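You operate a simulated robot arm through the tools that you are given. There is no shell and no other tool. Be economical: measure what you need, move in short steps, check, and stop when the job is done.

Carry out the task below with a simulated two-armed robot. There is one attempt and no reset: what you move stays moved.

## Task
Take the cap off the red-cap jar and lay it down on the machine end of the tool bench. Turn the orange speed dial to 5. Fetch the steel plate and set it on the free end of the feed bench. Take the small steel ring and leave it on top of the green can. Put the green clamp on the second shelf from the bottom of the grey rack. Any order will do.

The check looks at the end state, three seconds after you hand in, the way a careful person would. Anything else that was tipped, shoved, dropped, spilled or broken makes it a failure. Lids that push on must go on centred and level and be pressed home; caps that screw on are set level and turned clockwise until they are tight.

## Robot
Two 7-joint arms with fingered hands on one trunk, on a base that drives. Base frame: it is fixed to the floor where the robot stands at the start and does not move with it; the origin is under the middle of the robot, x ahead of it, y to its left, z up. Units: m, rad, N and s.
The left shoulder is at the start at [0.07, 0.172, 1.252], the right one opposite. With the tool pointing down near the work surface each hand reaches from about 0.1 to 0.96 m from the robot's upright axis, wherever it stands, measured 20 degrees to its own side. Places, roughly: free end of the feed bench (22x40 cm) [5.96, -6.42, 0.86]; green can (9x9x10 cm) [-7.8, -7.6, 1.3]; green clamp (10x4x2 cm) [-7.8, -7.4, 1.2]; orange speed dial [-0.5, -4.3, 0.6]; red-cap jar [1, 0, 1]; second shelf of the grey rack [-7.7, -7.6, 0.5]; small steel ring (6x6x2 cm) [-5.5, -9.2, 0.7]; steel plate (10x8x2 cm) [3.7, -3.3, 0.4]. Payload 5 kg a hand.
The tool frame of a hand sits at the grasp point between the pads (the TCP): z along the fingers, y along the line on which they close. The tips reach 0.043 m beyond it. The gripper opens to 0.144 m. The gripper's body begins 0.05 m behind the TCP. The gripper is a hand of 5 fingers: y runs from the thumb to the fingers, the wrist lies at [-0.021, -0.124, -0.221] in the tool frame.
Orientation is that of the tool frame in the base frame, as a unit quaternion [x, y, z, w]. With the fingers straight down and the wrist toward the robot, the tool's x, y and z point along [0, 1, 0], [1, 0, 0] and [0, 0, -1] of the base frame.

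## Interface
- The arms move only by the tool move_arm. It takes "left_moves", "right_moves" or both (then of equal length, played together; a hand with none holds still); each is text: rows parted by semicolons, each of 6 numbers parted by spaces: the turn, a rotation vector about the tool's x, y, z in units of 6 degrees (1.0 is 6 degrees), then the shift along the tool's x, y, z in units of 20 mm (1.0 is 20 mm). In form: rx ry rz x y z; .... A call has 1 to 12 rows; each row shifts and turns the commanded pose from where the row before left it, along the tool's axes as they then stand. A call with a number of a shift or a turn outside -1 to 1 is refused whole. Rows are played at 5 a second. More than 0.05 m and 0.15 rad between two rows, and nothing of the call is played. A pose out of reach is approached as far as the arm can. The call stops where the force on the tool passes 40 N (or 10 N more than at its start, if that is more) or the arm is blocked; 0.2 s more then pass. In this call time passes only in rows, and 0.2 s behind the last. The reply holds the time, the measured pose of the TCP, the force on the tool along the base axes, the opening and the grip force, in the units named above and with some noise, with the torque about the TCP (base axes, N m) and any sound that the robot's microphone picked up.
- Cameras (640 x 400 px; columns grow to the right, rows downward): "scene" is now at [0.138, -0.0022, 1.5065]; the picture's right is [-0.05, -1.00, 0.00], its down [-0.53, 0.02, -0.85] and it looks along [0.85, -0.04, -0.53] (base axes); focal length 282 px, centre (320, 200). "left" rides on the left gripper at [-0.086, -0.108, -0.168] in its tool frame; the picture's right is [-0.80, -0.28, 0.53], its down [0.54, -0.73, 0.42] and it looks along [0.27, 0.63, 0.73] (tool axes); focal length 275 px, centre (320, 200). "right" rides on the right gripper at [0.086, -0.108, -0.168] in its tool frame; the picture's right is [-0.80, 0.28, -0.53], its down [-0.54, -0.73, 0.42] and it looks along [-0.27, 0.63, 0.73] (tool axes); focal length 275 px, centre (320, 200).
- grab_frame(camera): a new picture of that camera. It takes no simulated time.
- raise_lower(by): slides the trunk up (or, below 0, down) by that many m; the arms and the scene camera ride with it, the base frame stays. It gives what a move gives, with no picture.
- drive_base(legs): drives the robot by 1 to 6 legs, each [ahead, left, turn to the left] in m, m and rad, along the robot's own axes; the way and the turn of a leg run together, so that a leg with both is an arc; at most 1.5 m and 3.142 rad a leg. The arms and the cameras ride along, it lands a little off, and it stops where it bumps. It gives what a move gives.
- finger_targets(index, middle, ring, little, thumb_bend, thumb_turn, hand): sets how far each is bent, from 0 (flat) to 1 (curled in); at 0.3 the hand is open as for a grip, at 0.7 the pads meet at the TCP. One left out holds its place. A second passes; each finger stops where it meets its share of the squeeze, and holds until it gets a number again. It is the only way to open and close the hand. It gives what a move gives, with no picture; readings hold the bend of each and the force on index, middle, ring, little, thumb and palm. thumb_turn goes from beside the hand (0) to across from the fingers (1), as for a grip.
- head_to(pan, tilt): turns the head with the scene camera to pan (to the left, within 1.501 rad either way) and tilt (down, from -0.506 to 1.204), counted from straight ahead of the robot. It gives what a move gives.
- probe_pixels(camera, pixels): for up to 12 pixels [column, row] of the newest picture of that camera ("zoom" is the newest enlarged one), the place [x, y, z] in the base frame of the surface seen there, good to about 0.002 m, but the place of the scene camera against the robot may be out by one fixed shift of up to 0.018 m in any direction. It takes no simulated time.
- zoom(camera, box): a new picture of the part [left, top, right, bottom] of that camera's present view, enlarged. It takes no simulated time.
- hand_in(): hands the job in; it is judged then, once.

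Work in short steps. Measure before you move; look again where a grasp or a placing could have gone wrong, and mend it. You have 110 turns and 92 pictures in all, those below and enlarged ones among them. Open the grippers and draw the arms clear of the work before you hand the job in, unless the task says otherwise; then end with one line.

The tools are called after "Emit:" by a JSON object that holds its "method" and its "body". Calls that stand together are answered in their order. move_arm: Moves the arms, as the interface text tells. Its arguments: {"type":"object","properties":{"left_moves":{"type":"string"},"right_moves":{"type":"string"}},"required":[]} The other tools are called the same way: raise_lower (by) slides the trunk up or down; finger_targets (index, middle, ring, little, thumb_bend, thumb_turn, hand) moves the fingers one by one; drive_base (legs) drives the base; head_to (pan, tilt) turns the head that bears the scene camera; grab_frame (camera) takes a picture; probe_pixels (camera, pixels) gives the place of the surface under pixels of a picture; zoom (camera, box) takes an enlarged picture of a part of a camera's view; hand_in () hands the job in.

At the start:

```text
time: 0.0
left_ee_pos: [0.7706, 0.3163, 1.2157]
left_tcp_rot: [0.707, 0.707, 0.0, 0.0]
left_wrist_force: [-0.7, -0.7, 0.1]
left_torque: [-0.04, 0.0, 0.03]
left_finger_gap: 0.1436
left_grip_force: 0.1
left_shape: jaw
left_bend: [0.3, 0.3, 0.3, 0.3, 0.3, 0.98]
left_finger forces: [0.0, 0.1, 0.0, 0.0, 0.0, 0.0]
right_ee_pos: [0.7955, -0.2461, 1.1898]
right_tcp_rot: [0.707, 0.707, 0.0, -0.001]
right_wrist_force: [0.3, -0.2, 0.4]
right_torque: [0.0, 0.02, -0.02]
right_finger_gap: 0.1438
right_grip_force: 0.0
right_shape: jaw
right_bend: [0.3, 0.3, 0.3, 0.3, 0.3, 0.98]
right_finger forces: [0.0, 0.1, 0.0, 0.1, 0.0, 0.1]
trunk travel left (down, up): [-0.35, 0.59]
robot x, y, heading: [-0.0002, -0.0022, 0.0]
head pan, tilt: [-0.047, 0.56]
```

scene: 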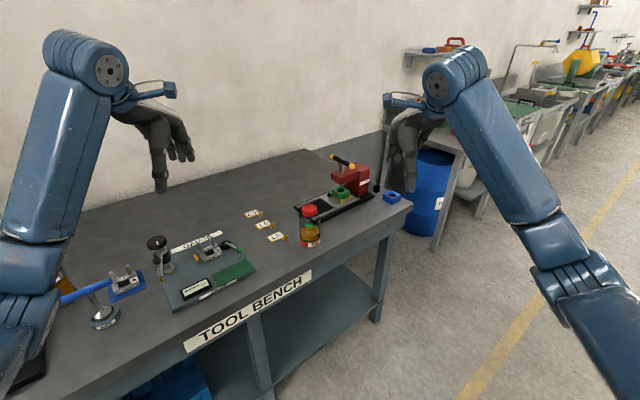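
right: 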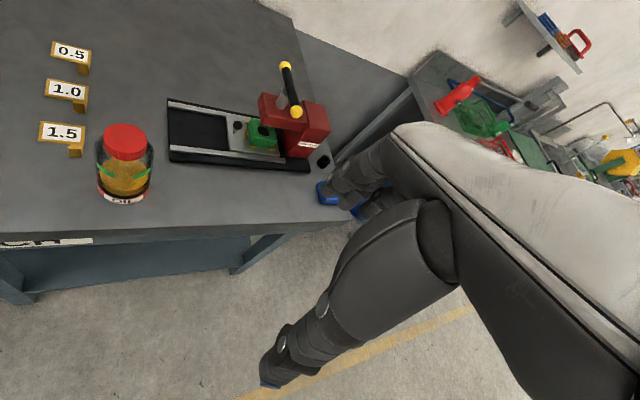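
left: 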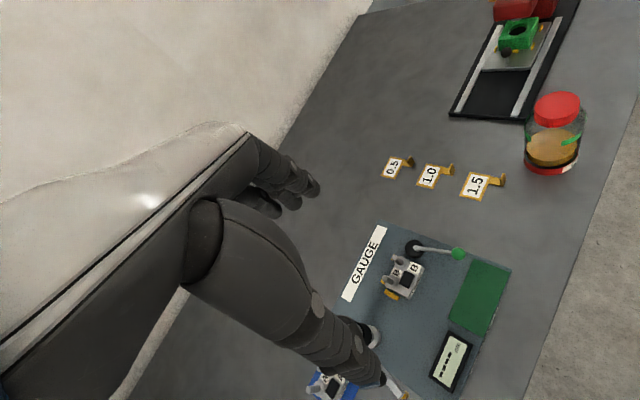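

The jar with its red cap is at scene (309,212) and right-cam (125,140); I measure the cap, the jar and the bench around it.

Emit:
{"method": "probe_pixels", "body": {"camera": "right", "pixels": [[125, 132], [125, 152], [105, 140], [146, 140], [125, 190], [200, 200], [110, 60], [320, 163], [60, 190], [170, 130]]}}

Emit:
{"method": "probe_pixels", "body": {"camera": "scene", "pixels": [[309, 207], [309, 214], [390, 197], [365, 215], [350, 230], [280, 180], [225, 190]]}}

Emit:
{"method": "zoom", "body": {"camera": "scene", "box": [240, 140, 420, 260]}}

```text
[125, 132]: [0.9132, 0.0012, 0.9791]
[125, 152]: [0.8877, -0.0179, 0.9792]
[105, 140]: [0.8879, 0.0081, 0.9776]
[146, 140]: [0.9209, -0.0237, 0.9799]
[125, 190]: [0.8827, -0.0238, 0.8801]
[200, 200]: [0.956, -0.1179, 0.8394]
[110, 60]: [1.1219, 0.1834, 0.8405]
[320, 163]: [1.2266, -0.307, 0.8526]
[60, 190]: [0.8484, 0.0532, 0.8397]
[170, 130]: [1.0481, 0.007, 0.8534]
```

```text
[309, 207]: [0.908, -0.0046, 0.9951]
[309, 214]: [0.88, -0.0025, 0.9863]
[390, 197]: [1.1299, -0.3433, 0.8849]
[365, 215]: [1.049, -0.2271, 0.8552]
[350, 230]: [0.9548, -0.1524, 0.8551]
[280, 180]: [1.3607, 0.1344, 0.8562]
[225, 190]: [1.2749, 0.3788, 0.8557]
```

```text
3.33 times, centred on (330, 200) of scene
```

zoom: 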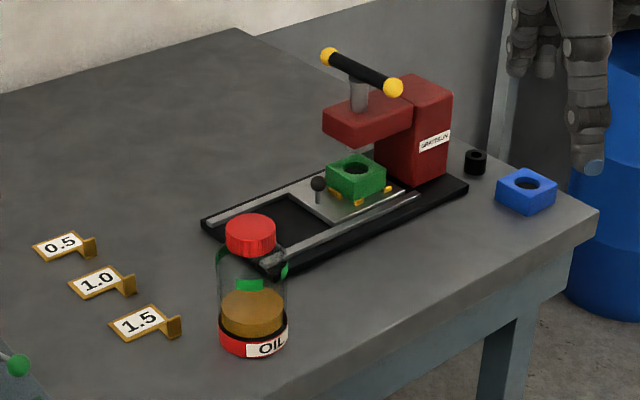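

The scene camera reads about 16 mm high compared with the right-hand one (0.8555 vs 0.8397 for the bench). I zoom on the jar in both hand cameras to get its shape.

Emit:
{"method": "zoom", "body": {"camera": "right", "box": [45, 100, 205, 200]}}

Emit:
{"method": "zoom", "body": {"camera": "left", "box": [480, 80, 640, 180]}}

```text
4.00 times, centred on (125, 150) of right
```

zoom: 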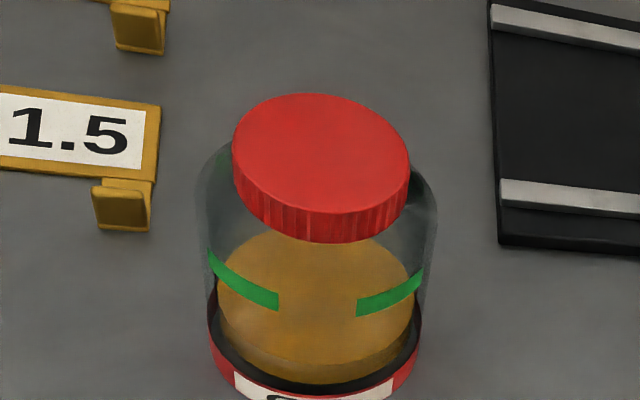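

```text
4.00 times, centred on (560, 130) of left
```

zoom: 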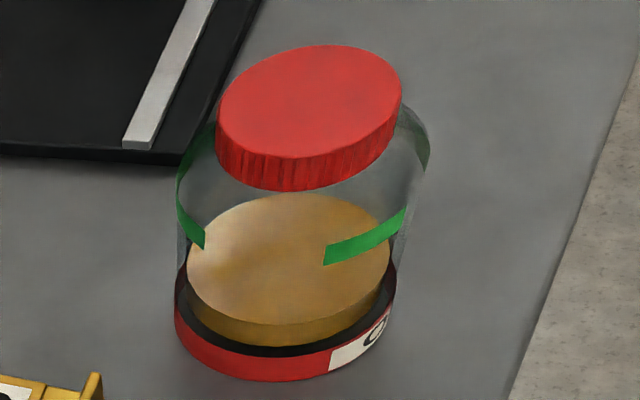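

The cap is a ribbed screw cap on a wider glass body. I probe its rim and the body in the left zoom (cap top centred near (310,100)).

Emit:
{"method": "probe_pixels", "body": {"camera": "zoom", "pixels": [[310, 100], [225, 118], [396, 85], [330, 50], [295, 152], [298, 184], [190, 240], [365, 240], [300, 370], [300, 330], [420, 130], [300, 220]]}}

```text
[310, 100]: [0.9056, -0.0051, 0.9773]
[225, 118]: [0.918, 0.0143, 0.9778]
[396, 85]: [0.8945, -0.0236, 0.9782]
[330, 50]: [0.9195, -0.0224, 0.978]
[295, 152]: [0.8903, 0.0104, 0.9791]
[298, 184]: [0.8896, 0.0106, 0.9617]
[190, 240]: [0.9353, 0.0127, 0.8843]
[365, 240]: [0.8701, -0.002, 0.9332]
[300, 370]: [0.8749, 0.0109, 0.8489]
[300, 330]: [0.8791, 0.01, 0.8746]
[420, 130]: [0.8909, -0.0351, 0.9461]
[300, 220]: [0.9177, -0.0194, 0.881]
```

Cap: centre about (0.906,-0.006), top 0.978, radius 23 mm; body radius about 36 mm up to z 0.946. I'll hold the body with the left hand (fingers 30° below horizontal, pointing right), starting with the tilt.

Emit:
{"method": "move_arm", "body": {"left_moves": "0 -1 0 0 0 0;0 -1 0 0 0 0;0 -1 0 0 0 0;0 -1 0 0 0 0;0 -1 0 0 0 0;0 -1 0 0 0 0;0 -1 0 0 0 0;0 -1 0 0 0 0;0 -1 0 0 0 0;0 -1 0 0 0 0"}}

```text
time: 2.2
left_ee_pos: [0.7708, 0.3167, 1.2152]
left_tcp_rot: [0.612, 0.612, -0.355, 0.354]
left_wrist_force: [0.1, 0.7, 0.3]
left_torque: [-0.01, 0.02, 0.01]
left_finger_gap: 0.1437
left_grip_force: 0.0
left_shape: jaw
left_bend: [0.3, 0.3, 0.3, 0.3, 0.3, 0.98]
left_finger forces: [0.0, 0.0, 0.0, 0.0, 0.1, 0.0]
right_ee_pos: [0.7954, -0.2431, 1.1891]
right_tcp_rot: [0.707, 0.707, 0.0, 0.0]
right_wrist_force: [0.5, -0.3, 0.3]
right_torque: [0.0, -0.01, 0.03]
right_finger_gap: 0.1436
right_grip_force: 0.1
right_shape: jaw
right_bend: [0.3, 0.3, 0.3, 0.3, 0.3, 0.98]
right_finger forces: [0.0, 0.1, 0.1, 0.1, 0.0, 0.1]
trunk travel left (down, up): [-0.35, 0.59]
robot x, y, heading: [-0.0015, -0.0018, -0.001]
head pan, tilt: [-0.047, 0.56]
```

Tilt is as planned. Now I travel to the pre-grasp point in front of the jar, about 0.16 m back along the fingers.

Emit:
{"method": "move_arm", "body": {"left_moves": "0 0 0 .47 .56 .95;0 0 0 .47 .56 .95;0 0 0 .47 .56 .95;0 0 0 .47 .56 .95;0 0 0 .47 .56 .95;0 0 0 .47 .56 .95;0 0 0 .47 .56 .95;0 0 0 .47 .56 .95;0 0 0 .47 .56 .95;0 0 0 .47 .56 .95;0 0 0 .47 .56 .95;0 0 0 .47 .56 .95"}}

Emit:
{"method": "grab_frame", "body": {"camera": "scene"}}

Emit:
{"method": "grab_frame", "body": {"camera": "left"}}

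```text
time: 4.8
left_ee_pos: [0.9053, 0.1741, 1.0039]
left_tcp_rot: [0.612, 0.613, -0.353, 0.354]
left_wrist_force: [0.1, 0.7, 0.4]
left_torque: [-0.01, 0.05, -0.02]
left_finger_gap: 0.1438
left_grip_force: 0.0
left_shape: jaw
left_bend: [0.3, 0.3, 0.3, 0.3, 0.3, 0.98]
left_finger forces: [0.0, 0.0, 0.0, 0.0, 0.0, 0.0]
right_ee_pos: [0.7961, -0.2455, 1.1869]
right_tcp_rot: [0.708, 0.707, 0.0, -0.001]
right_wrist_force: [0.3, 0.0, 0.4]
right_torque: [0.02, -0.01, 0.01]
right_finger_gap: 0.1436
right_grip_force: 0.1
right_shape: jaw
right_bend: [0.3, 0.3, 0.3, 0.3, 0.3, 0.98]
right_finger forces: [0.0, 0.0, 0.0, 0.1, 0.1, 0.1]
trunk travel left (down, up): [-0.35, 0.59]
robot x, y, heading: [-0.0021, 0.0001, -0.003]
head pan, tilt: [-0.047, 0.56]
```

```text
85 pictures are left
```

scene: 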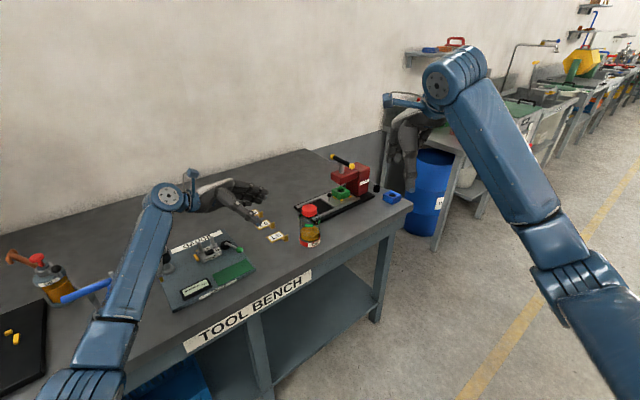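

```text
84 pictures are left
```

left: 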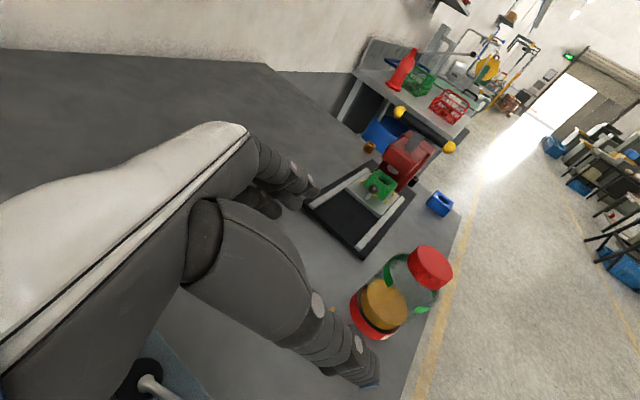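

The jar stands between thumb and fingers in the left view (cap at (430,265)). I probe it once more for alignment before advancing.

Emit:
{"method": "probe_pixels", "body": {"camera": "left", "pixels": [[432, 262], [425, 258], [372, 380], [300, 185], [375, 328], [430, 310]]}}

```text
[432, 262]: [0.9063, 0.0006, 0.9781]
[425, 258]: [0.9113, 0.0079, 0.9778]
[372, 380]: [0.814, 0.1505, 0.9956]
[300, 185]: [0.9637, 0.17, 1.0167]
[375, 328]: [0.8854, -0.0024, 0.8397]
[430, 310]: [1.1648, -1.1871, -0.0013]
```

Aligned in x; advance 0.208 m along the fingers to straddle the jar.

Emit:
{"method": "move_arm", "body": {"left_moves": "0 0 0 0 0 .945;0 0 0 0 0 .945;0 0 0 0 0 .945;0 0 0 0 0 .945;0 0 0 0 0 .945;0 0 0 0 0 .945;0 0 0 0 0 .945;0 0 0 0 0 .945;0 0 0 0 0 .945;0 0 0 0 0 .945;0 0 0 0 0 .945"}}

Emit:
{"method": "grab_frame", "body": {"camera": "left"}}

```text
time: 7.2
left_ee_pos: [0.906, -0.008, 0.9001]
left_tcp_rot: [0.612, 0.612, -0.354, 0.354]
left_wrist_force: [0.2, -0.1, 0.5]
left_torque: [0.07, -0.11, 0.05]
left_finger_gap: 0.1437
left_grip_force: 0.1
left_shape: jaw
left_bend: [0.3, 0.3, 0.3, 0.3, 0.3, 0.98]
left_finger forces: [0.0, 0.1, 0.0, 1.5, 0.0, 0.0]
right_ee_pos: [0.7946, -0.2454, 1.1879]
right_tcp_rot: [0.707, 0.707, 0.0, 0.0]
right_wrist_force: [-1.3, -0.4, -0.1]
right_torque: [0.01, 0.02, 0.02]
right_finger_gap: 0.1436
right_grip_force: 0.0
right_shape: jaw
right_bend: [0.3, 0.3, 0.3, 0.3, 0.3, 0.98]
right_finger forces: [0.1, 0.0, 0.1, 0.0, 0.0, 0.0]
trunk travel left (down, up): [-0.35, 0.59]
robot x, y, heading: [0.0037, -0.0039, -0.004]
head pan, tilt: [-0.047, 0.56]
```

```text
83 pictures are left
```

left: 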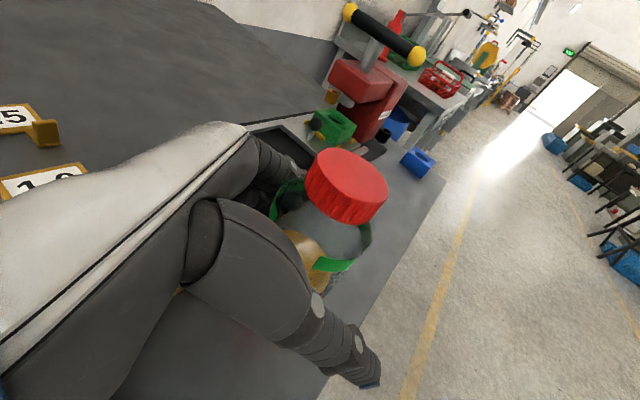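

The little finger reads 1.5 N, probably grazing the bench or the press tray. I raise the hand 10 mm before gripping.

Emit:
{"method": "move_arm", "body": {"left_moves": "0 0 0 -.433 0 -.25"}}

Emit:
{"method": "finger_targets", "body": {"hand": "left", "index": 0.5, "middle": 0.5, "ring": 0.5, "little": 0.5, "thumb_bend": 0.5}}

```text
time: 7.6
left_ee_pos: [0.9062, -0.0066, 0.9101]
left_tcp_rot: [0.613, 0.612, -0.353, 0.353]
left_wrist_force: [-0.8, 0.5, -0.2]
left_torque: [-0.01, -0.01, 0.02]
left_finger_gap: 0.1437
left_grip_force: 0.1
left_shape: jaw
left_bend: [0.3, 0.3, 0.3, 0.3, 0.3, 0.98]
left_finger forces: [0.0, 0.0, 0.0, 0.1, 0.0, 0.0]
right_ee_pos: [0.7954, -0.2463, 1.1887]
right_tcp_rot: [0.707, 0.707, 0.0, 0.0]
right_wrist_force: [0.6, -0.3, -0.3]
right_torque: [-0.01, -0.02, -0.01]
right_finger_gap: 0.1436
right_grip_force: 0.0
right_shape: jaw
right_bend: [0.3, 0.3, 0.3, 0.3, 0.3, 0.98]
right_finger forces: [0.1, 0.0, 0.0, 0.0, 0.0, 0.1]
trunk travel left (down, up): [-0.35, 0.59]
robot x, y, heading: [-0.0027, 0.0024, 0.002]
head pan, tilt: [-0.047, 0.56]
```

```text
time: 8.6
left_ee_pos: [0.9063, -0.0056, 0.9096]
left_tcp_rot: [0.613, 0.612, -0.353, 0.354]
left_wrist_force: [1.0, 0.1, 3.7]
left_torque: [0.05, -0.21, -0.03]
left_finger_gap: 0.0792
left_grip_force: 1.6
left_shape: fingers
left_bend: [0.5, 0.5, 0.5, 0.49, 0.5, 0.98]
left_finger forces: [0.3, 0.0, 0.0, 2.8, 0.0, 0.0]
right_ee_pos: [0.7955, -0.2451, 1.189]
right_tcp_rot: [0.707, 0.707, 0.0, 0.0]
right_wrist_force: [-0.9, -0.5, 1.5]
right_torque: [0.0, 0.03, -0.01]
right_finger_gap: 0.1439
right_grip_force: 0.1
right_shape: jaw
right_bend: [0.3, 0.3, 0.3, 0.3, 0.3, 0.98]
right_finger forces: [0.0, 0.0, 0.0, 0.0, 0.0, 0.0]
trunk travel left (down, up): [-0.35, 0.59]
robot x, y, heading: [-0.0018, -0.0017, 0.002]
head pan, tilt: [-0.047, 0.56]
```

The little finger still bears upward (z 3.7 N) on something below. I open the little finger and grip with the other three and the thumb.

Emit:
{"method": "finger_targets", "body": {"hand": "left", "little": 0.2}}

Emit:
{"method": "finger_targets", "body": {"hand": "left", "index": 0.62, "middle": 0.62, "ring": 0.62, "thumb_bend": 0.62}}

Emit:
{"method": "grab_frame", "body": {"camera": "left"}}

```text
time: 9.6
left_ee_pos: [0.9054, -0.0072, 0.909]
left_tcp_rot: [0.613, 0.612, -0.354, 0.354]
left_wrist_force: [0.0, 0.6, -0.9]
left_torque: [0.0, 0.03, 0.04]
left_finger_gap: 0.0792
left_grip_force: 0.2
left_shape: fingers
left_bend: [0.5, 0.5, 0.5, 0.2, 0.5, 0.98]
left_finger forces: [0.1, 0.0, 0.0, 0.0, 0.1, 0.0]
right_ee_pos: [0.795, -0.2456, 1.1885]
right_tcp_rot: [0.707, 0.707, 0.0, 0.001]
right_wrist_force: [-0.1, 0.5, -0.3]
right_torque: [0.02, -0.04, 0.01]
right_finger_gap: 0.1438
right_grip_force: 0.1
right_shape: jaw
right_bend: [0.3, 0.3, 0.3, 0.3, 0.3, 0.98]
right_finger forces: [0.0, 0.0, 0.0, 0.0, 0.0, 0.0]
trunk travel left (down, up): [-0.35, 0.59]
robot x, y, heading: [-0.0014, -0.0, -0.001]
head pan, tilt: [-0.047, 0.56]
```

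```text
time: 10.6
left_ee_pos: [0.9063, -0.0054, 0.9091]
left_tcp_rot: [0.613, 0.612, -0.354, 0.353]
left_wrist_force: [1.4, -0.9, 1.8]
left_torque: [0.0, -0.14, 0.02]
left_finger_gap: 0.0634
left_grip_force: 23.2
left_shape: fingers
left_bend: [0.56, 0.59, 0.56, 0.2, 0.55, 0.96]
left_finger forces: [11.4, 4.0, 7.9, 0.0, 22.6, 0.1]
right_ee_pos: [0.7955, -0.2458, 1.1892]
right_tcp_rot: [0.707, 0.707, 0.0, 0.0]
right_wrist_force: [0.5, 1.4, 0.9]
right_torque: [-0.01, -0.01, -0.01]
right_finger_gap: 0.1433
right_grip_force: 0.1
right_shape: jaw
right_bend: [0.3, 0.3, 0.3, 0.3, 0.3, 0.98]
right_finger forces: [0.0, 0.1, 0.0, 0.0, 0.0, 0.0]
trunk travel left (down, up): [-0.35, 0.59]
robot x, y, heading: [0.0019, 0.0003, -0.0]
head pan, tilt: [-0.047, 0.56]
```

```text
82 pictures are left
```

left: 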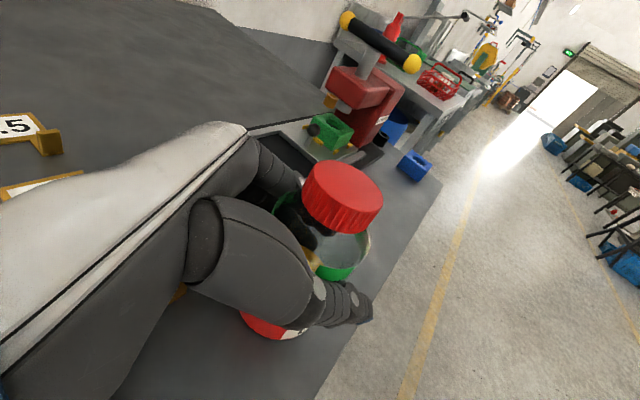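

The jar is held with 23 N. I probe the cap's present place for the right hand.

Emit:
{"method": "probe_pixels", "body": {"camera": "left", "pixels": [[343, 193], [310, 175], [378, 205], [350, 166], [335, 213]]}}

```text
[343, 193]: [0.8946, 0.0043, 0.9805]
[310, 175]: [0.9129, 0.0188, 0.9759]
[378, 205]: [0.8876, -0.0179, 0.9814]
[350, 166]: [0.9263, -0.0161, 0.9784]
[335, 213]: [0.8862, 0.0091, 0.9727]
```

I bring the right hand over the cap, fingers down, TCP at about z 1.08.

Emit:
{"method": "move_arm", "body": {"right_moves": "0 0 0 1 .46 .45;0 0 0 1 .46 .45;0 0 0 1 .46 .45;0 0 0 1 .46 .45;0 0 0 1 .46 .45;0 0 0 1 .46 .45;0 0 0 1 .46 .45;0 0 0 1 .46 .45;0 0 0 1 .46 .45;0 0 0 1 .46 .45;0 0 0 1 .46 .45;0 0 0 1 .46 .45"}}

Emit:
{"method": "grab_frame", "body": {"camera": "right"}}

Emit:
{"method": "grab_frame", "body": {"camera": "scene"}}

```text
time: 13.2
left_ee_pos: [0.9064, -0.0052, 0.9104]
left_tcp_rot: [0.612, 0.612, -0.353, 0.354]
left_wrist_force: [0.5, -1.5, 3.0]
left_torque: [-0.04, -0.1, -0.02]
left_finger_gap: 0.0634
left_grip_force: 22.8
left_shape: fingers
left_bend: [0.56, 0.59, 0.56, 0.2, 0.55, 0.96]
left_finger forces: [11.3, 4.1, 7.5, 0.1, 22.8, 0.0]
right_ee_pos: [0.9055, -0.0058, 1.0805]
right_tcp_rot: [0.707, 0.707, 0.0, 0.0]
right_wrist_force: [1.2, -0.1, 0.8]
right_torque: [-0.02, 0.02, -0.01]
right_finger_gap: 0.1437
right_grip_force: 0.1
right_shape: jaw
right_bend: [0.3, 0.3, 0.3, 0.3, 0.3, 0.98]
right_finger forces: [0.1, 0.0, 0.0, 0.0, 0.0, 0.0]
trunk travel left (down, up): [-0.35, 0.59]
robot x, y, heading: [-0.0016, 0.0007, -0.005]
head pan, tilt: [-0.047, 0.56]
```

```text
81 pictures are left
```

right: 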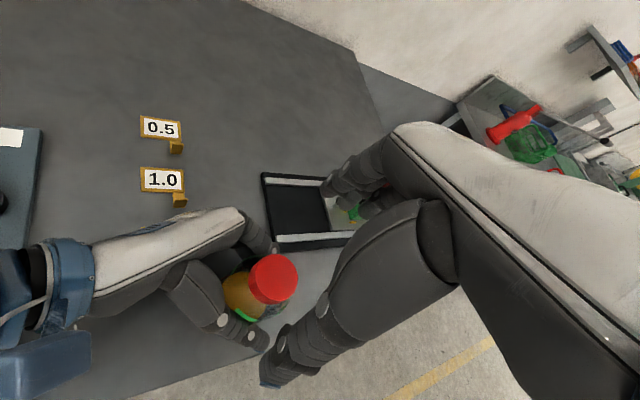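

```text
80 pictures are left
```

scene: 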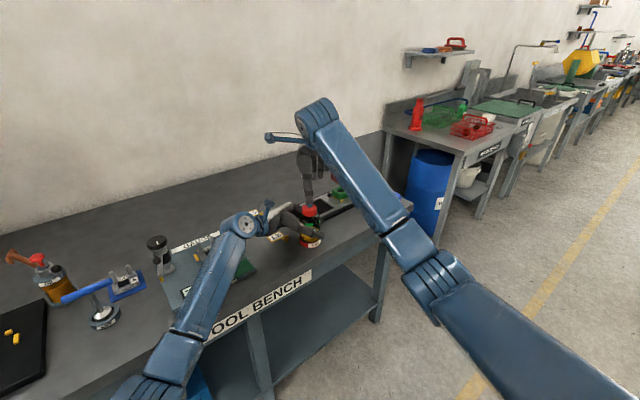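

The cap shows at (273,278) in the right view; I measure its rim from here.

Emit:
{"method": "probe_pixels", "body": {"camera": "right", "pixels": [[273, 275], [253, 277], [294, 278], [273, 258], [272, 292], [310, 330], [370, 185], [260, 335], [265, 243]]}}

```text
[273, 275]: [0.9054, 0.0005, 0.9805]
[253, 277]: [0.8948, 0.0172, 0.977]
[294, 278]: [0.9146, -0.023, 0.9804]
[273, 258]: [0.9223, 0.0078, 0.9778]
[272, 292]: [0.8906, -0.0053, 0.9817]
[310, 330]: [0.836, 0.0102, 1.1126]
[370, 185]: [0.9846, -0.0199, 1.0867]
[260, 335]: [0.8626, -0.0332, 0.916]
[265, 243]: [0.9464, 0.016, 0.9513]
```

Cap centre about (0.905,-0.003). I descend to TCP z 1.0, so that only the fingertips span the 18 mm cap.

Emit:
{"method": "move_arm", "body": {"right_moves": "0 0 0 .1 0 1;0 0 0 .05 0 1;0 0 0 0 0 1;0 0 0 0 0 1"}}

Emit:
{"method": "finger_targets", "body": {"hand": "right", "index": 0.55, "middle": 0.55, "ring": 0.55, "little": 0.55, "thumb_bend": 0.55}}

Emit:
{"method": "grab_frame", "body": {"camera": "right"}}

```text
time: 14.2
left_ee_pos: [0.9055, -0.0051, 0.9093]
left_tcp_rot: [0.612, 0.613, -0.353, 0.353]
left_wrist_force: [-0.5, -0.4, 2.1]
left_torque: [-0.01, -0.11, 0.0]
left_finger_gap: 0.0635
left_grip_force: 22.8
left_shape: fingers
left_bend: [0.56, 0.59, 0.56, 0.2, 0.55, 0.96]
left_finger forces: [11.3, 4.0, 7.5, 0.0, 23.0, 0.1]
right_ee_pos: [0.9064, -0.0048, 1.0001]
right_tcp_rot: [0.707, 0.707, -0.001, 0.001]
right_wrist_force: [1.0, 0.5, 0.7]
right_torque: [-0.02, -0.01, 0.0]
right_finger_gap: 0.1437
right_grip_force: 0.0
right_shape: jaw
right_bend: [0.3, 0.3, 0.3, 0.3, 0.3, 0.98]
right_finger forces: [0.0, 0.1, 0.0, 0.1, 0.0, 0.1]
trunk travel left (down, up): [-0.35, 0.59]
robot x, y, heading: [0.0025, 0.0012, -0.002]
head pan, tilt: [-0.047, 0.56]
```

```text
time: 15.2
left_ee_pos: [0.9048, -0.006, 0.9089]
left_tcp_rot: [0.612, 0.613, -0.354, 0.353]
left_wrist_force: [-0.4, -1.4, 2.6]
left_torque: [-0.02, -0.14, -0.03]
left_finger_gap: 0.0634
left_grip_force: 22.9
left_shape: fingers
left_bend: [0.56, 0.59, 0.56, 0.2, 0.55, 0.96]
left_finger forces: [11.3, 4.2, 7.7, 0.0, 22.8, 0.1]
right_ee_pos: [0.906, -0.0037, 1.0]
right_tcp_rot: [0.707, 0.707, 0.0, 0.0]
right_wrist_force: [0.2, -1.0, -0.4]
right_torque: [0.01, -0.01, 0.01]
right_finger_gap: 0.061
right_grip_force: 0.0
right_shape: fingers
right_bend: [0.55, 0.55, 0.55, 0.55, 0.55, 0.98]
right_finger forces: [0.0, 0.0, 0.0, 0.0, 0.0, 0.0]
trunk travel left (down, up): [-0.35, 0.59]
robot x, y, heading: [-0.0, 0.0001, 0.002]
head pan, tilt: [-0.047, 0.56]
```

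```text
79 pictures are left
```

right: 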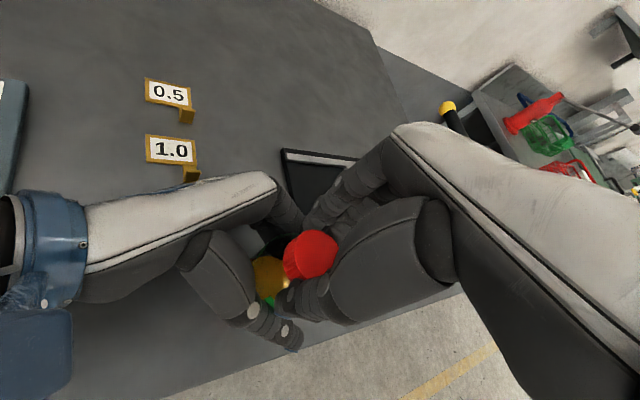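

Fingers span the cap at (310,252), no contact yet at gap 0.061. I close further, to 0.66.

Emit:
{"method": "finger_targets", "body": {"hand": "right", "index": 0.66, "middle": 0.66, "ring": 0.66, "little": 0.66, "thumb_bend": 0.66}}

Emit:
{"method": "grab_frame", "body": {"camera": "right"}}

```text
time: 16.2
left_ee_pos: [0.9046, -0.0063, 0.9094]
left_tcp_rot: [0.613, 0.612, -0.353, 0.354]
left_wrist_force: [-4.5, 0.4, 2.5]
left_torque: [-0.03, -0.35, -0.07]
left_finger_gap: 0.0633
left_grip_force: 22.3
left_shape: fingers
left_bend: [0.57, 0.59, 0.56, 0.2, 0.55, 0.96]
left_finger forces: [9.3, 3.8, 7.3, 0.0, 24.6, 0.0]
right_ee_pos: [0.9056, -0.0056, 1.0011]
right_tcp_rot: [0.707, 0.707, 0.0, 0.0]
right_wrist_force: [5.1, -1.0, 0.4]
right_torque: [-0.08, -0.27, 0.05]
right_finger_gap: 0.048
right_grip_force: 12.9
right_shape: fingers
right_bend: [0.59, 0.61, 0.66, 0.66, 0.59, 0.97]
right_finger forces: [7.5, 8.1, 0.1, 0.0, 9.5, 0.1]
trunk travel left (down, up): [-0.35, 0.59]
robot x, y, heading: [0.0003, -0.0008, 0.003]
head pan, tilt: [-0.047, 0.56]
```

```text
78 pictures are left
```

right: 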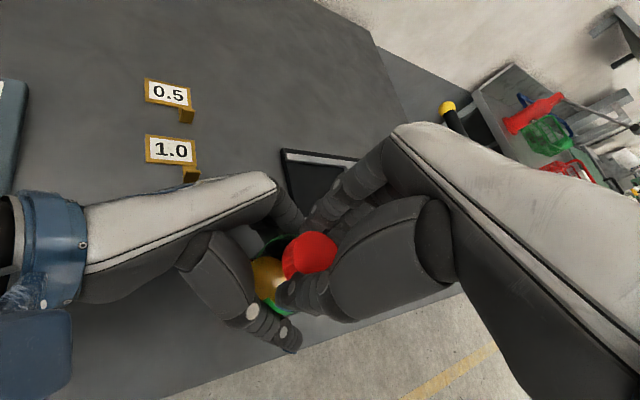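

The cap is gripped by index, middle and thumb (12.9 N). I turn counterclockwise from above (rz negative, as tool z points down), 48°.

Emit:
{"method": "move_arm", "body": {"right_moves": "0 0 -1 0 0 0;0 0 -1 0 0 0;0 0 -1 0 0 0;0 0 -1 0 0 0;0 0 -1 0 0 0;0 0 -1 0 0 0;0 0 -1 0 0 0;0 0 -1 0 0 0"}}

Emit:
{"method": "grab_frame", "body": {"camera": "right"}}

```text
time: 18.0
left_ee_pos: [0.9057, -0.0064, 0.9094]
left_tcp_rot: [0.613, 0.612, -0.354, 0.353]
left_wrist_force: [-3.2, 0.8, 2.3]
left_torque: [-0.04, -0.32, 0.08]
left_finger_gap: 0.0627
left_grip_force: 22.3
left_shape: fingers
left_bend: [0.57, 0.59, 0.57, 0.2, 0.55, 0.96]
left_finger forces: [9.8, 3.5, 7.1, 0.0, 24.1, 0.0]
right_ee_pos: [0.9061, -0.0027, 0.9997]
right_tcp_rot: [0.358, 0.934, 0.0, 0.0]
right_wrist_force: [4.9, 0.6, -0.4]
right_torque: [0.05, -0.18, -0.02]
right_finger_gap: 0.0478
right_grip_force: 12.6
right_shape: fingers
right_bend: [0.6, 0.62, 0.66, 0.66, 0.59, 0.97]
right_finger forces: [7.3, 6.4, 0.0, 0.0, 10.8, 0.0]
trunk travel left (down, up): [-0.35, 0.59]
robot x, y, heading: [0.001, 0.0006, -0.003]
head pan, tilt: [-0.047, 0.56]
```

```text
77 pictures are left
```

right: 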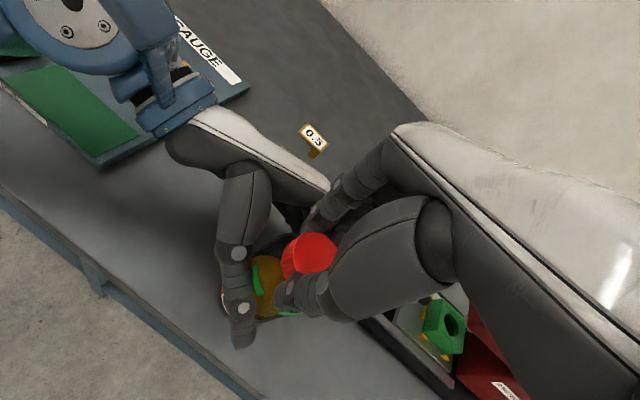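

Turned without trouble; I continue another 60°.

Emit:
{"method": "move_arm", "body": {"right_moves": "0 0 -1 0 0 0;0 0 -1 0 0 0;0 0 -1 0 0 0;0 0 -1 0 0 0;0 0 -1 0 0 0;0 0 -1 0 0 0;0 0 -1 0 0 0;0 0 -1 0 0 0;0 0 -1 0 0 0;0 0 -1 0 0 0"}}

Emit:
{"method": "zoom", "body": {"camera": "left", "box": [220, 120, 460, 270]}}

```text
time: 20.2
left_ee_pos: [0.9051, -0.0069, 0.9097]
left_tcp_rot: [0.613, 0.612, -0.353, 0.353]
left_wrist_force: [-5.0, -7.7, 0.6]
left_torque: [0.03, -0.64, 0.2]
left_finger_gap: 0.063
left_grip_force: 23.7
left_shape: fingers
left_bend: [0.57, 0.59, 0.57, 0.2, 0.55, 0.96]
left_finger forces: [9.0, 4.2, 8.1, 0.0, 26.0, 0.1]
right_ee_pos: [0.9019, -0.0035, 1.0012]
right_tcp_rot: [-0.159, 0.987, 0.0, 0.002]
right_wrist_force: [6.1, 9.3, 5.8]
right_torque: [0.86, -0.25, -0.11]
right_finger_gap: 0.0477
right_grip_force: 16.0
right_shape: fingers
right_bend: [0.6, 0.62, 0.66, 0.66, 0.59, 0.97]
right_finger forces: [8.6, 14.1, 0.0, 0.0, 9.2, 0.1]
right hand out of reach, approached as far as the arm can: row 10
trunk travel left (down, up): [-0.35, 0.59]
robot x, y, heading: [-0.0038, -0.0048, -0.006]
head pan, tilt: [-0.047, 0.56]
```

```text
2.67 times, centred on (340, 195) of left
```

zoom: 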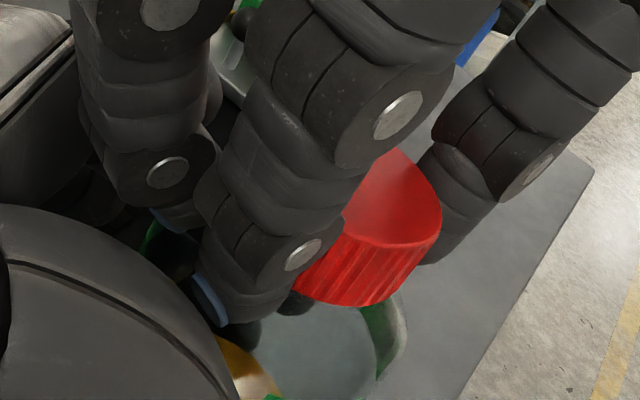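

At 108° the right wrist is at its limit. I test gently with a 4 mm lift to see if the cap is free.

Emit:
{"method": "move_arm", "body": {"right_moves": "0 0 1 0 0 0;0 0 0 0 0 -.1;0 0 0 0 0 -.1"}}

```text
time: 21.0
left_ee_pos: [0.9068, -0.0061, 0.9096]
left_tcp_rot: [0.613, 0.612, -0.353, 0.354]
left_wrist_force: [-5.3, -6.8, 4.5]
left_torque: [0.19, -0.3, 0.03]
left_finger_gap: 0.0633
left_grip_force: 22.8
left_shape: fingers
left_bend: [0.57, 0.6, 0.57, 0.2, 0.55, 0.96]
left_finger forces: [10.1, 3.5, 6.9, 0.0, 25.0, 0.1]
right_ee_pos: [0.904, -0.0033, 1.0028]
right_tcp_rot: [-0.105, 0.994, 0.0, -0.001]
right_wrist_force: [4.3, 6.3, -5.2]
right_torque: [0.48, -0.18, -0.03]
right_finger_gap: 0.0474
right_grip_force: 12.0
right_shape: fingers
right_bend: [0.6, 0.61, 0.66, 0.66, 0.59, 0.98]
right_finger forces: [7.7, 7.8, 0.0, 0.0, 8.8, 0.0]
trunk travel left (down, up): [-0.35, 0.59]
robot x, y, heading: [0.0003, 0.0005, -0.001]
head pan, tilt: [-0.047, 0.56]
```

The cap still pulls (−5 N), so it is still threaded. I release, lift, swing back 102° and take a new grip.

Emit:
{"method": "finger_targets", "body": {"hand": "right", "index": 0.4, "middle": 0.4, "ring": 0.4, "little": 0.4, "thumb_bend": 0.4}}

Emit:
{"method": "move_arm", "body": {"right_moves": "0 0 0 0 0 -1;0 0 0 0 0 -.8;0 0 1 0 0 0;0 0 1 0 0 0;0 0 1 0 0 0;0 0 1 0 0 0;0 0 1 0 0 0;0 0 1 0 0 0;0 0 1 0 0 0;0 0 1 0 0 0;0 0 1 0 0 0;0 0 1 0 0 0"}}

Emit:
{"method": "move_arm", "body": {"right_moves": "0 0 1 0 0 0;0 0 1 0 0 0;0 0 1 0 0 0;0 0 1 0 0 0;0 0 1 0 0 0;0 0 1 0 0 0;0 0 1 0 0 0;0 0 1 0 0 0;0 0 0 0 0 1;0 0 0 0 0 .8"}}

Emit:
{"method": "grab_frame", "body": {"camera": "right"}}

```text
time: 22.0
left_ee_pos: [0.9057, -0.0041, 0.9097]
left_tcp_rot: [0.611, 0.613, -0.353, 0.355]
left_wrist_force: [-2.2, 36.1, -0.8]
left_torque: [-2.39, -0.43, 0.25]
left_finger_gap: 0.0632
left_grip_force: 21.8
left_shape: fingers
left_bend: [0.57, 0.6, 0.57, 0.2, 0.55, 0.96]
left_finger forces: [11.4, 3.1, 7.8, 0.0, 21.8, 0.0]
right_ee_pos: [0.9025, -0.0044, 1.005]
right_tcp_rot: [-0.105, 0.994, -0.001, 0.0]
right_wrist_force: [4.0, -32.3, 6.4]
right_torque: [-0.63, -0.18, -0.3]
right_finger_gap: 0.0967
right_grip_force: 0.0
right_shape: fingers
right_bend: [0.5, 0.44, 0.52, 0.4, 0.4, 0.98]
right_finger forces: [0.1, 0.0, 0.0, 0.0, 0.0, 0.1]
trunk travel left (down, up): [-0.35, 0.59]
robot x, y, heading: [-0.0007, 0.0001, -0.001]
head pan, tilt: [-0.047, 0.56]
```

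```text
time: 24.6
left_ee_pos: [0.9049, -0.0061, 0.9097]
left_tcp_rot: [0.613, 0.612, -0.354, 0.354]
left_wrist_force: [-0.6, -0.8, 2.7]
left_torque: [-0.1, -0.12, -0.01]
left_finger_gap: 0.0633
left_grip_force: 22.7
left_shape: fingers
left_bend: [0.57, 0.6, 0.57, 0.2, 0.55, 0.96]
left_finger forces: [11.6, 3.8, 7.3, 0.0, 21.8, 0.0]
right_ee_pos: [0.9031, -0.0039, 1.0409]
right_tcp_rot: [0.407, 0.913, -0.001, -0.001]
right_wrist_force: [-0.3, 0.5, -0.2]
right_torque: [-0.03, -0.02, 0.02]
right_finger_gap: 0.1142
right_grip_force: 0.1
right_shape: fingers
right_bend: [0.4, 0.4, 0.4, 0.4, 0.4, 0.98]
right_finger forces: [0.0, 0.0, 0.0, 0.0, 0.0, 0.0]
trunk travel left (down, up): [-0.35, 0.59]
robot x, y, heading: [-0.0005, -0.0034, -0.004]
head pan, tilt: [-0.047, 0.56]
```

```text
time: 26.8
left_ee_pos: [0.9059, -0.0059, 0.9101]
left_tcp_rot: [0.612, 0.612, -0.354, 0.354]
left_wrist_force: [-0.1, -1.1, 1.9]
left_torque: [-0.06, -0.13, 0.01]
left_finger_gap: 0.0633
left_grip_force: 22.3
left_shape: fingers
left_bend: [0.57, 0.6, 0.57, 0.2, 0.55, 0.96]
left_finger forces: [11.6, 3.9, 7.1, 0.1, 21.9, 0.0]
right_ee_pos: [0.9016, -0.0043, 1.0047]
right_tcp_rot: [0.743, 0.669, 0.0, 0.0]
right_wrist_force: [0.2, -1.1, 0.0]
right_torque: [-0.06, -0.01, 0.02]
right_finger_gap: 0.1141
right_grip_force: 0.0
right_shape: fingers
right_bend: [0.4, 0.4, 0.4, 0.4, 0.4, 0.98]
right_finger forces: [0.0, 0.0, 0.0, 0.0, 0.1, 0.0]
trunk travel left (down, up): [-0.35, 0.59]
robot x, y, heading: [0.0013, -0.0026, 0.001]
head pan, tilt: [-0.047, 0.56]
```

```text
75 pictures are left
```

right: 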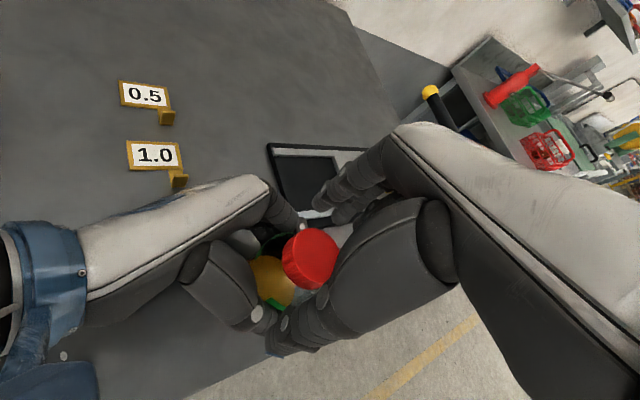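

Back at yaw −6° with the cap between the fingers. I correct 3 mm and lower 4 mm, then close again.

Emit:
{"method": "move_arm", "body": {"right_moves": "0 0 0 0 .15 .2"}}

Emit:
{"method": "finger_targets", "body": {"hand": "right", "index": 0.66, "middle": 0.66, "ring": 0.6, "little": 0.6, "thumb_bend": 0.66}}

Emit:
{"method": "move_arm", "body": {"right_moves": "0 0 -1 0 0 0;0 0 -1 0 0 0;0 0 -1 0 0 0;0 0 -1 0 0 0;0 0 -1 0 0 0;0 0 -1 0 0 0;0 0 -1 0 0 0;0 0 -1 0 0 0"}}

Emit:
{"method": "move_arm", "body": {"right_moves": "0 0 -1 0 0 0;0 0 -1 0 0 0;0 0 -1 0 0 0;0 0 -1 0 0 0;0 0 -1 0 0 0;0 0 -1 0 0 0;0 0 -1 0 0 0;0 0 0 0 0 -.1;0 0 0 0 0 -.1;0 0 0 0 0 -.1"}}

Emit:
{"method": "zoom", "body": {"camera": "left", "box": [220, 120, 460, 270]}}

```text
time: 27.2
left_ee_pos: [0.9061, -0.006, 0.9094]
left_tcp_rot: [0.612, 0.613, -0.354, 0.354]
left_wrist_force: [-0.6, -0.5, 2.5]
left_torque: [-0.05, -0.1, -0.04]
left_finger_gap: 0.0632
left_grip_force: 22.0
left_shape: fingers
left_bend: [0.57, 0.6, 0.57, 0.2, 0.55, 0.96]
left_finger forces: [11.7, 3.7, 7.2, 0.0, 21.9, 0.0]
right_ee_pos: [0.9054, -0.0043, 0.9997]
right_tcp_rot: [0.743, 0.67, -0.001, -0.001]
right_wrist_force: [-0.7, 0.4, 0.0]
right_torque: [0.01, -0.02, 0.0]
right_finger_gap: 0.1141
right_grip_force: 0.2
right_shape: fingers
right_bend: [0.4, 0.4, 0.4, 0.4, 0.4, 0.98]
right_finger forces: [0.1, 0.0, 0.0, 0.0, 0.1, 0.0]
trunk travel left (down, up): [-0.35, 0.59]
robot x, y, heading: [0.0011, -0.0025, -0.003]
head pan, tilt: [-0.047, 0.56]
```

```text
time: 28.2
left_ee_pos: [0.9058, -0.0074, 0.9094]
left_tcp_rot: [0.613, 0.612, -0.354, 0.353]
left_wrist_force: [-6.6, 1.5, 2.7]
left_torque: [-0.05, -0.35, -0.08]
left_finger_gap: 0.0633
left_grip_force: 22.4
left_shape: fingers
left_bend: [0.57, 0.6, 0.57, 0.2, 0.55, 0.96]
left_finger forces: [9.1, 3.4, 7.5, 0.0, 25.0, 0.0]
right_ee_pos: [0.9052, -0.005, 0.9996]
right_tcp_rot: [0.743, 0.669, 0.0, 0.001]
right_wrist_force: [4.7, -1.8, 1.3]
right_torque: [-0.12, -0.3, 0.09]
right_finger_gap: 0.0479
right_grip_force: 12.4
right_shape: fingers
right_bend: [0.59, 0.62, 0.6, 0.6, 0.59, 0.97]
right_finger forces: [7.3, 8.0, 0.1, 0.0, 9.4, 0.0]
trunk travel left (down, up): [-0.35, 0.59]
robot x, y, heading: [0.0003, 0.001, 0.0]
head pan, tilt: [-0.047, 0.56]
```

```text
time: 30.0
left_ee_pos: [0.9053, -0.0068, 0.9093]
left_tcp_rot: [0.613, 0.612, -0.354, 0.353]
left_wrist_force: [-6.5, 0.1, 1.0]
left_torque: [-0.02, -0.44, 0.19]
left_finger_gap: 0.0632
left_grip_force: 22.8
left_shape: fingers
left_bend: [0.58, 0.6, 0.57, 0.2, 0.55, 0.96]
left_finger forces: [8.9, 3.2, 6.9, 0.0, 25.8, 0.0]
right_ee_pos: [0.9044, -0.0045, 1.0021]
right_tcp_rot: [0.406, 0.914, 0.001, 0.0]
right_wrist_force: [7.6, 0.7, 4.7]
right_torque: [0.14, -0.56, -0.16]
right_finger_gap: 0.0479
right_grip_force: 13.5
right_shape: fingers
right_bend: [0.59, 0.62, 0.6, 0.6, 0.6, 0.96]
right_finger forces: [8.6, 10.2, 0.1, 0.1, 9.5, 0.0]
trunk travel left (down, up): [-0.35, 0.59]
robot x, y, heading: [-0.0001, -0.001, 0.004]
head pan, tilt: [-0.047, 0.56]
```

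```text
time: 32.2
left_ee_pos: [0.9057, -0.0058, 0.9107]
left_tcp_rot: [0.613, 0.612, -0.353, 0.354]
left_wrist_force: [-4.5, -5.8, 6.3]
left_torque: [0.24, -0.25, 0.04]
left_finger_gap: 0.0633
left_grip_force: 21.7
left_shape: fingers
left_bend: [0.58, 0.6, 0.57, 0.2, 0.55, 0.95]
left_finger forces: [10.1, 3.0, 6.3, 0.0, 23.8, 0.0]
right_ee_pos: [0.905, -0.0046, 1.0037]
right_tcp_rot: [0.053, 0.999, -0.001, -0.001]
right_wrist_force: [4.6, 6.4, -8.0]
right_torque: [0.39, -0.19, -0.05]
right_finger_gap: 0.048
right_grip_force: 12.2
right_shape: fingers
right_bend: [0.59, 0.62, 0.6, 0.6, 0.6, 0.97]
right_finger forces: [9.3, 7.1, 0.1, 0.0, 8.2, 0.1]
trunk travel left (down, up): [-0.35, 0.59]
robot x, y, heading: [-0.0013, -0.0041, -0.001]
head pan, tilt: [-0.047, 0.56]
```

```text
2.67 times, centred on (340, 195) of left
```

zoom: 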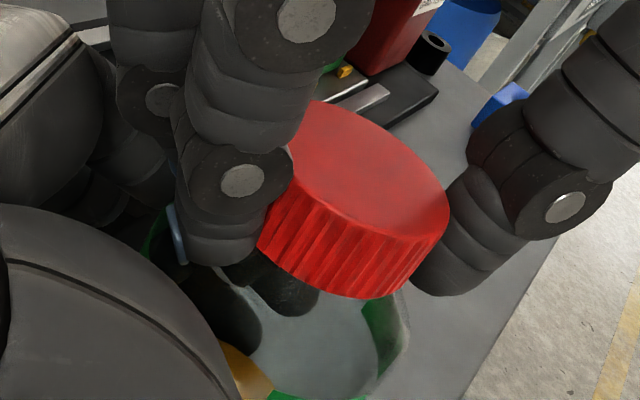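

During the turn the cap pushed upward (+4.7 N), so the thread is rising; the lift still meets resistance (−8 N). One more regrip, opening less this time so as not to push the left hand.

Emit:
{"method": "finger_targets", "body": {"hand": "right", "index": 0.52, "middle": 0.52, "ring": 0.52, "little": 0.52, "thumb_bend": 0.5}}

Emit:
{"method": "move_arm", "body": {"right_moves": "0 0 0 0 0 -1;0 0 0 0 0 -.7;0 0 1 0 0 0;0 0 1 0 0 0;0 0 1 0 0 0;0 0 1 0 0 0;0 0 1 0 0 0;0 0 1 0 0 0;0 0 1 0 0 0;0 0 1 0 0 0;0 0 1 0 0 0;0 0 1 0 0 0"}}

Emit:
{"method": "finger_targets", "body": {"hand": "right", "index": 0.42, "middle": 0.42, "ring": 0.42, "little": 0.42, "thumb_bend": 0.42}}

Emit:
{"method": "move_arm", "body": {"right_moves": "0 0 1 0 0 0;0 0 1 0 0 0;0 0 1 0 0 0;0 0 1 0 0 0;0 0 1 0 0 0;0 0 0 0 0 1;0 0 0 0 0 .7"}}

Emit:
{"method": "grab_frame", "body": {"camera": "right"}}

```text
time: 33.2
left_ee_pos: [0.9065, -0.0054, 0.9089]
left_tcp_rot: [0.613, 0.613, -0.353, 0.354]
left_wrist_force: [2.4, 3.6, 2.3]
left_torque: [-0.09, -0.14, 0.04]
left_finger_gap: 0.0633
left_grip_force: 21.9
left_shape: fingers
left_bend: [0.57, 0.6, 0.57, 0.2, 0.56, 0.96]
left_finger forces: [11.3, 3.6, 7.7, 0.0, 21.3, 0.1]
right_ee_pos: [0.9061, -0.0041, 1.0076]
right_tcp_rot: [0.052, 0.999, 0.0, 0.0]
right_wrist_force: [0.6, -2.5, 1.1]
right_torque: [-0.01, -0.02, -0.03]
right_finger_gap: 0.0742
right_grip_force: 0.1
right_shape: fingers
right_bend: [0.52, 0.52, 0.52, 0.52, 0.5, 0.97]
right_finger forces: [0.1, 0.0, 0.1, 0.0, 0.1, 0.1]
trunk travel left (down, up): [-0.35, 0.59]
robot x, y, heading: [0.0053, -0.004, -0.001]
head pan, tilt: [-0.047, 0.56]
```

```text
time: 35.8
left_ee_pos: [0.905, -0.0064, 0.9091]
left_tcp_rot: [0.612, 0.612, -0.354, 0.354]
left_wrist_force: [0.0, 0.6, 2.4]
left_torque: [-0.03, -0.13, 0.02]
left_finger_gap: 0.063
left_grip_force: 22.3
left_shape: fingers
left_bend: [0.57, 0.6, 0.57, 0.2, 0.56, 0.96]
left_finger forces: [11.3, 3.8, 7.3, 0.0, 21.5, 0.1]
right_ee_pos: [0.9047, -0.0044, 1.0408]
right_tcp_rot: [0.546, 0.838, 0.0, 0.001]
right_wrist_force: [0.2, 0.3, 0.4]
right_torque: [0.03, 0.01, 0.0]
right_finger_gap: 0.0747
right_grip_force: 0.0
right_shape: fingers
right_bend: [0.52, 0.52, 0.52, 0.52, 0.5, 0.97]
right_finger forces: [0.1, 0.1, 0.0, 0.0, 0.0, 0.1]
trunk travel left (down, up): [-0.35, 0.59]
robot x, y, heading: [-0.0005, 0.0013, -0.004]
head pan, tilt: [-0.047, 0.56]
```

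```text
time: 36.8
left_ee_pos: [0.9058, -0.0068, 0.9099]
left_tcp_rot: [0.613, 0.612, -0.353, 0.354]
left_wrist_force: [0.5, 0.3, 3.1]
left_torque: [-0.04, -0.14, -0.01]
left_finger_gap: 0.063
left_grip_force: 22.6
left_shape: fingers
left_bend: [0.57, 0.6, 0.57, 0.2, 0.56, 0.96]
left_finger forces: [11.4, 3.7, 7.3, 0.1, 21.5, 0.0]
right_ee_pos: [0.9045, -0.0029, 1.0401]
right_tcp_rot: [0.544, 0.839, 0.0, 0.0]
right_wrist_force: [-0.8, 0.4, 0.6]
right_torque: [0.0, 0.0, 0.02]
right_finger_gap: 0.1069
right_grip_force: 0.0
right_shape: fingers
right_bend: [0.42, 0.42, 0.42, 0.42, 0.42, 0.97]
right_finger forces: [0.0, 0.0, 0.1, 0.0, 0.0, 0.0]
trunk travel left (down, up): [-0.35, 0.59]
robot x, y, heading: [0.0009, -0.0016, 0.001]
head pan, tilt: [-0.047, 0.56]
```

```text
time: 38.4
left_ee_pos: [0.9053, -0.0056, 0.9094]
left_tcp_rot: [0.612, 0.613, -0.354, 0.353]
left_wrist_force: [0.1, -1.0, 2.5]
left_torque: [-0.05, -0.11, 0.02]
left_finger_gap: 0.0631
left_grip_force: 21.6
left_shape: fingers
left_bend: [0.57, 0.6, 0.57, 0.2, 0.56, 0.96]
left_finger forces: [11.2, 3.8, 7.3, 0.1, 21.5, 0.1]
right_ee_pos: [0.9046, -0.0024, 1.007]
right_tcp_rot: [0.743, 0.669, 0.0, 0.0]
right_wrist_force: [0.4, 0.8, -0.2]
right_torque: [-0.02, 0.03, 0.0]
right_finger_gap: 0.107
right_grip_force: 0.1
right_shape: fingers
right_bend: [0.42, 0.42, 0.42, 0.42, 0.42, 0.97]
right_finger forces: [0.0, 0.1, 0.0, 0.0, 0.0, 0.0]
trunk travel left (down, up): [-0.35, 0.59]
robot x, y, heading: [-0.0012, -0.0003, 0.003]
head pan, tilt: [-0.047, 0.56]
```

```text
73 pictures are left
```

right: 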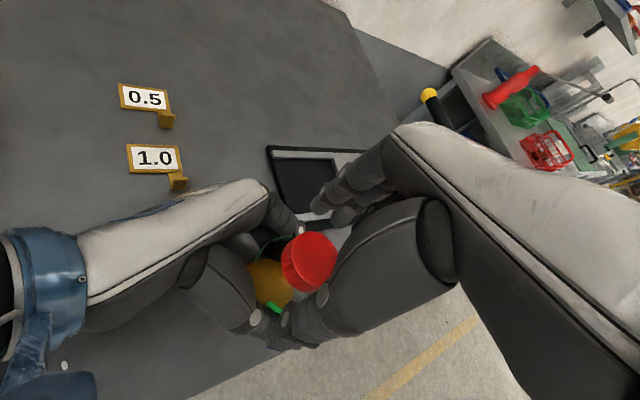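

I measure how high the cap stands now (its face at (312,260)).

Emit:
{"method": "probe_pixels", "body": {"camera": "right", "pixels": [[312, 255], [298, 255], [325, 268], [318, 240], [303, 281]]}}

```text
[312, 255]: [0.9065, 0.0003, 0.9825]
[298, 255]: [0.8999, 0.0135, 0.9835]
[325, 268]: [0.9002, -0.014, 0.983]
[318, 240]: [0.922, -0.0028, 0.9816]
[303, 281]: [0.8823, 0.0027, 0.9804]
```

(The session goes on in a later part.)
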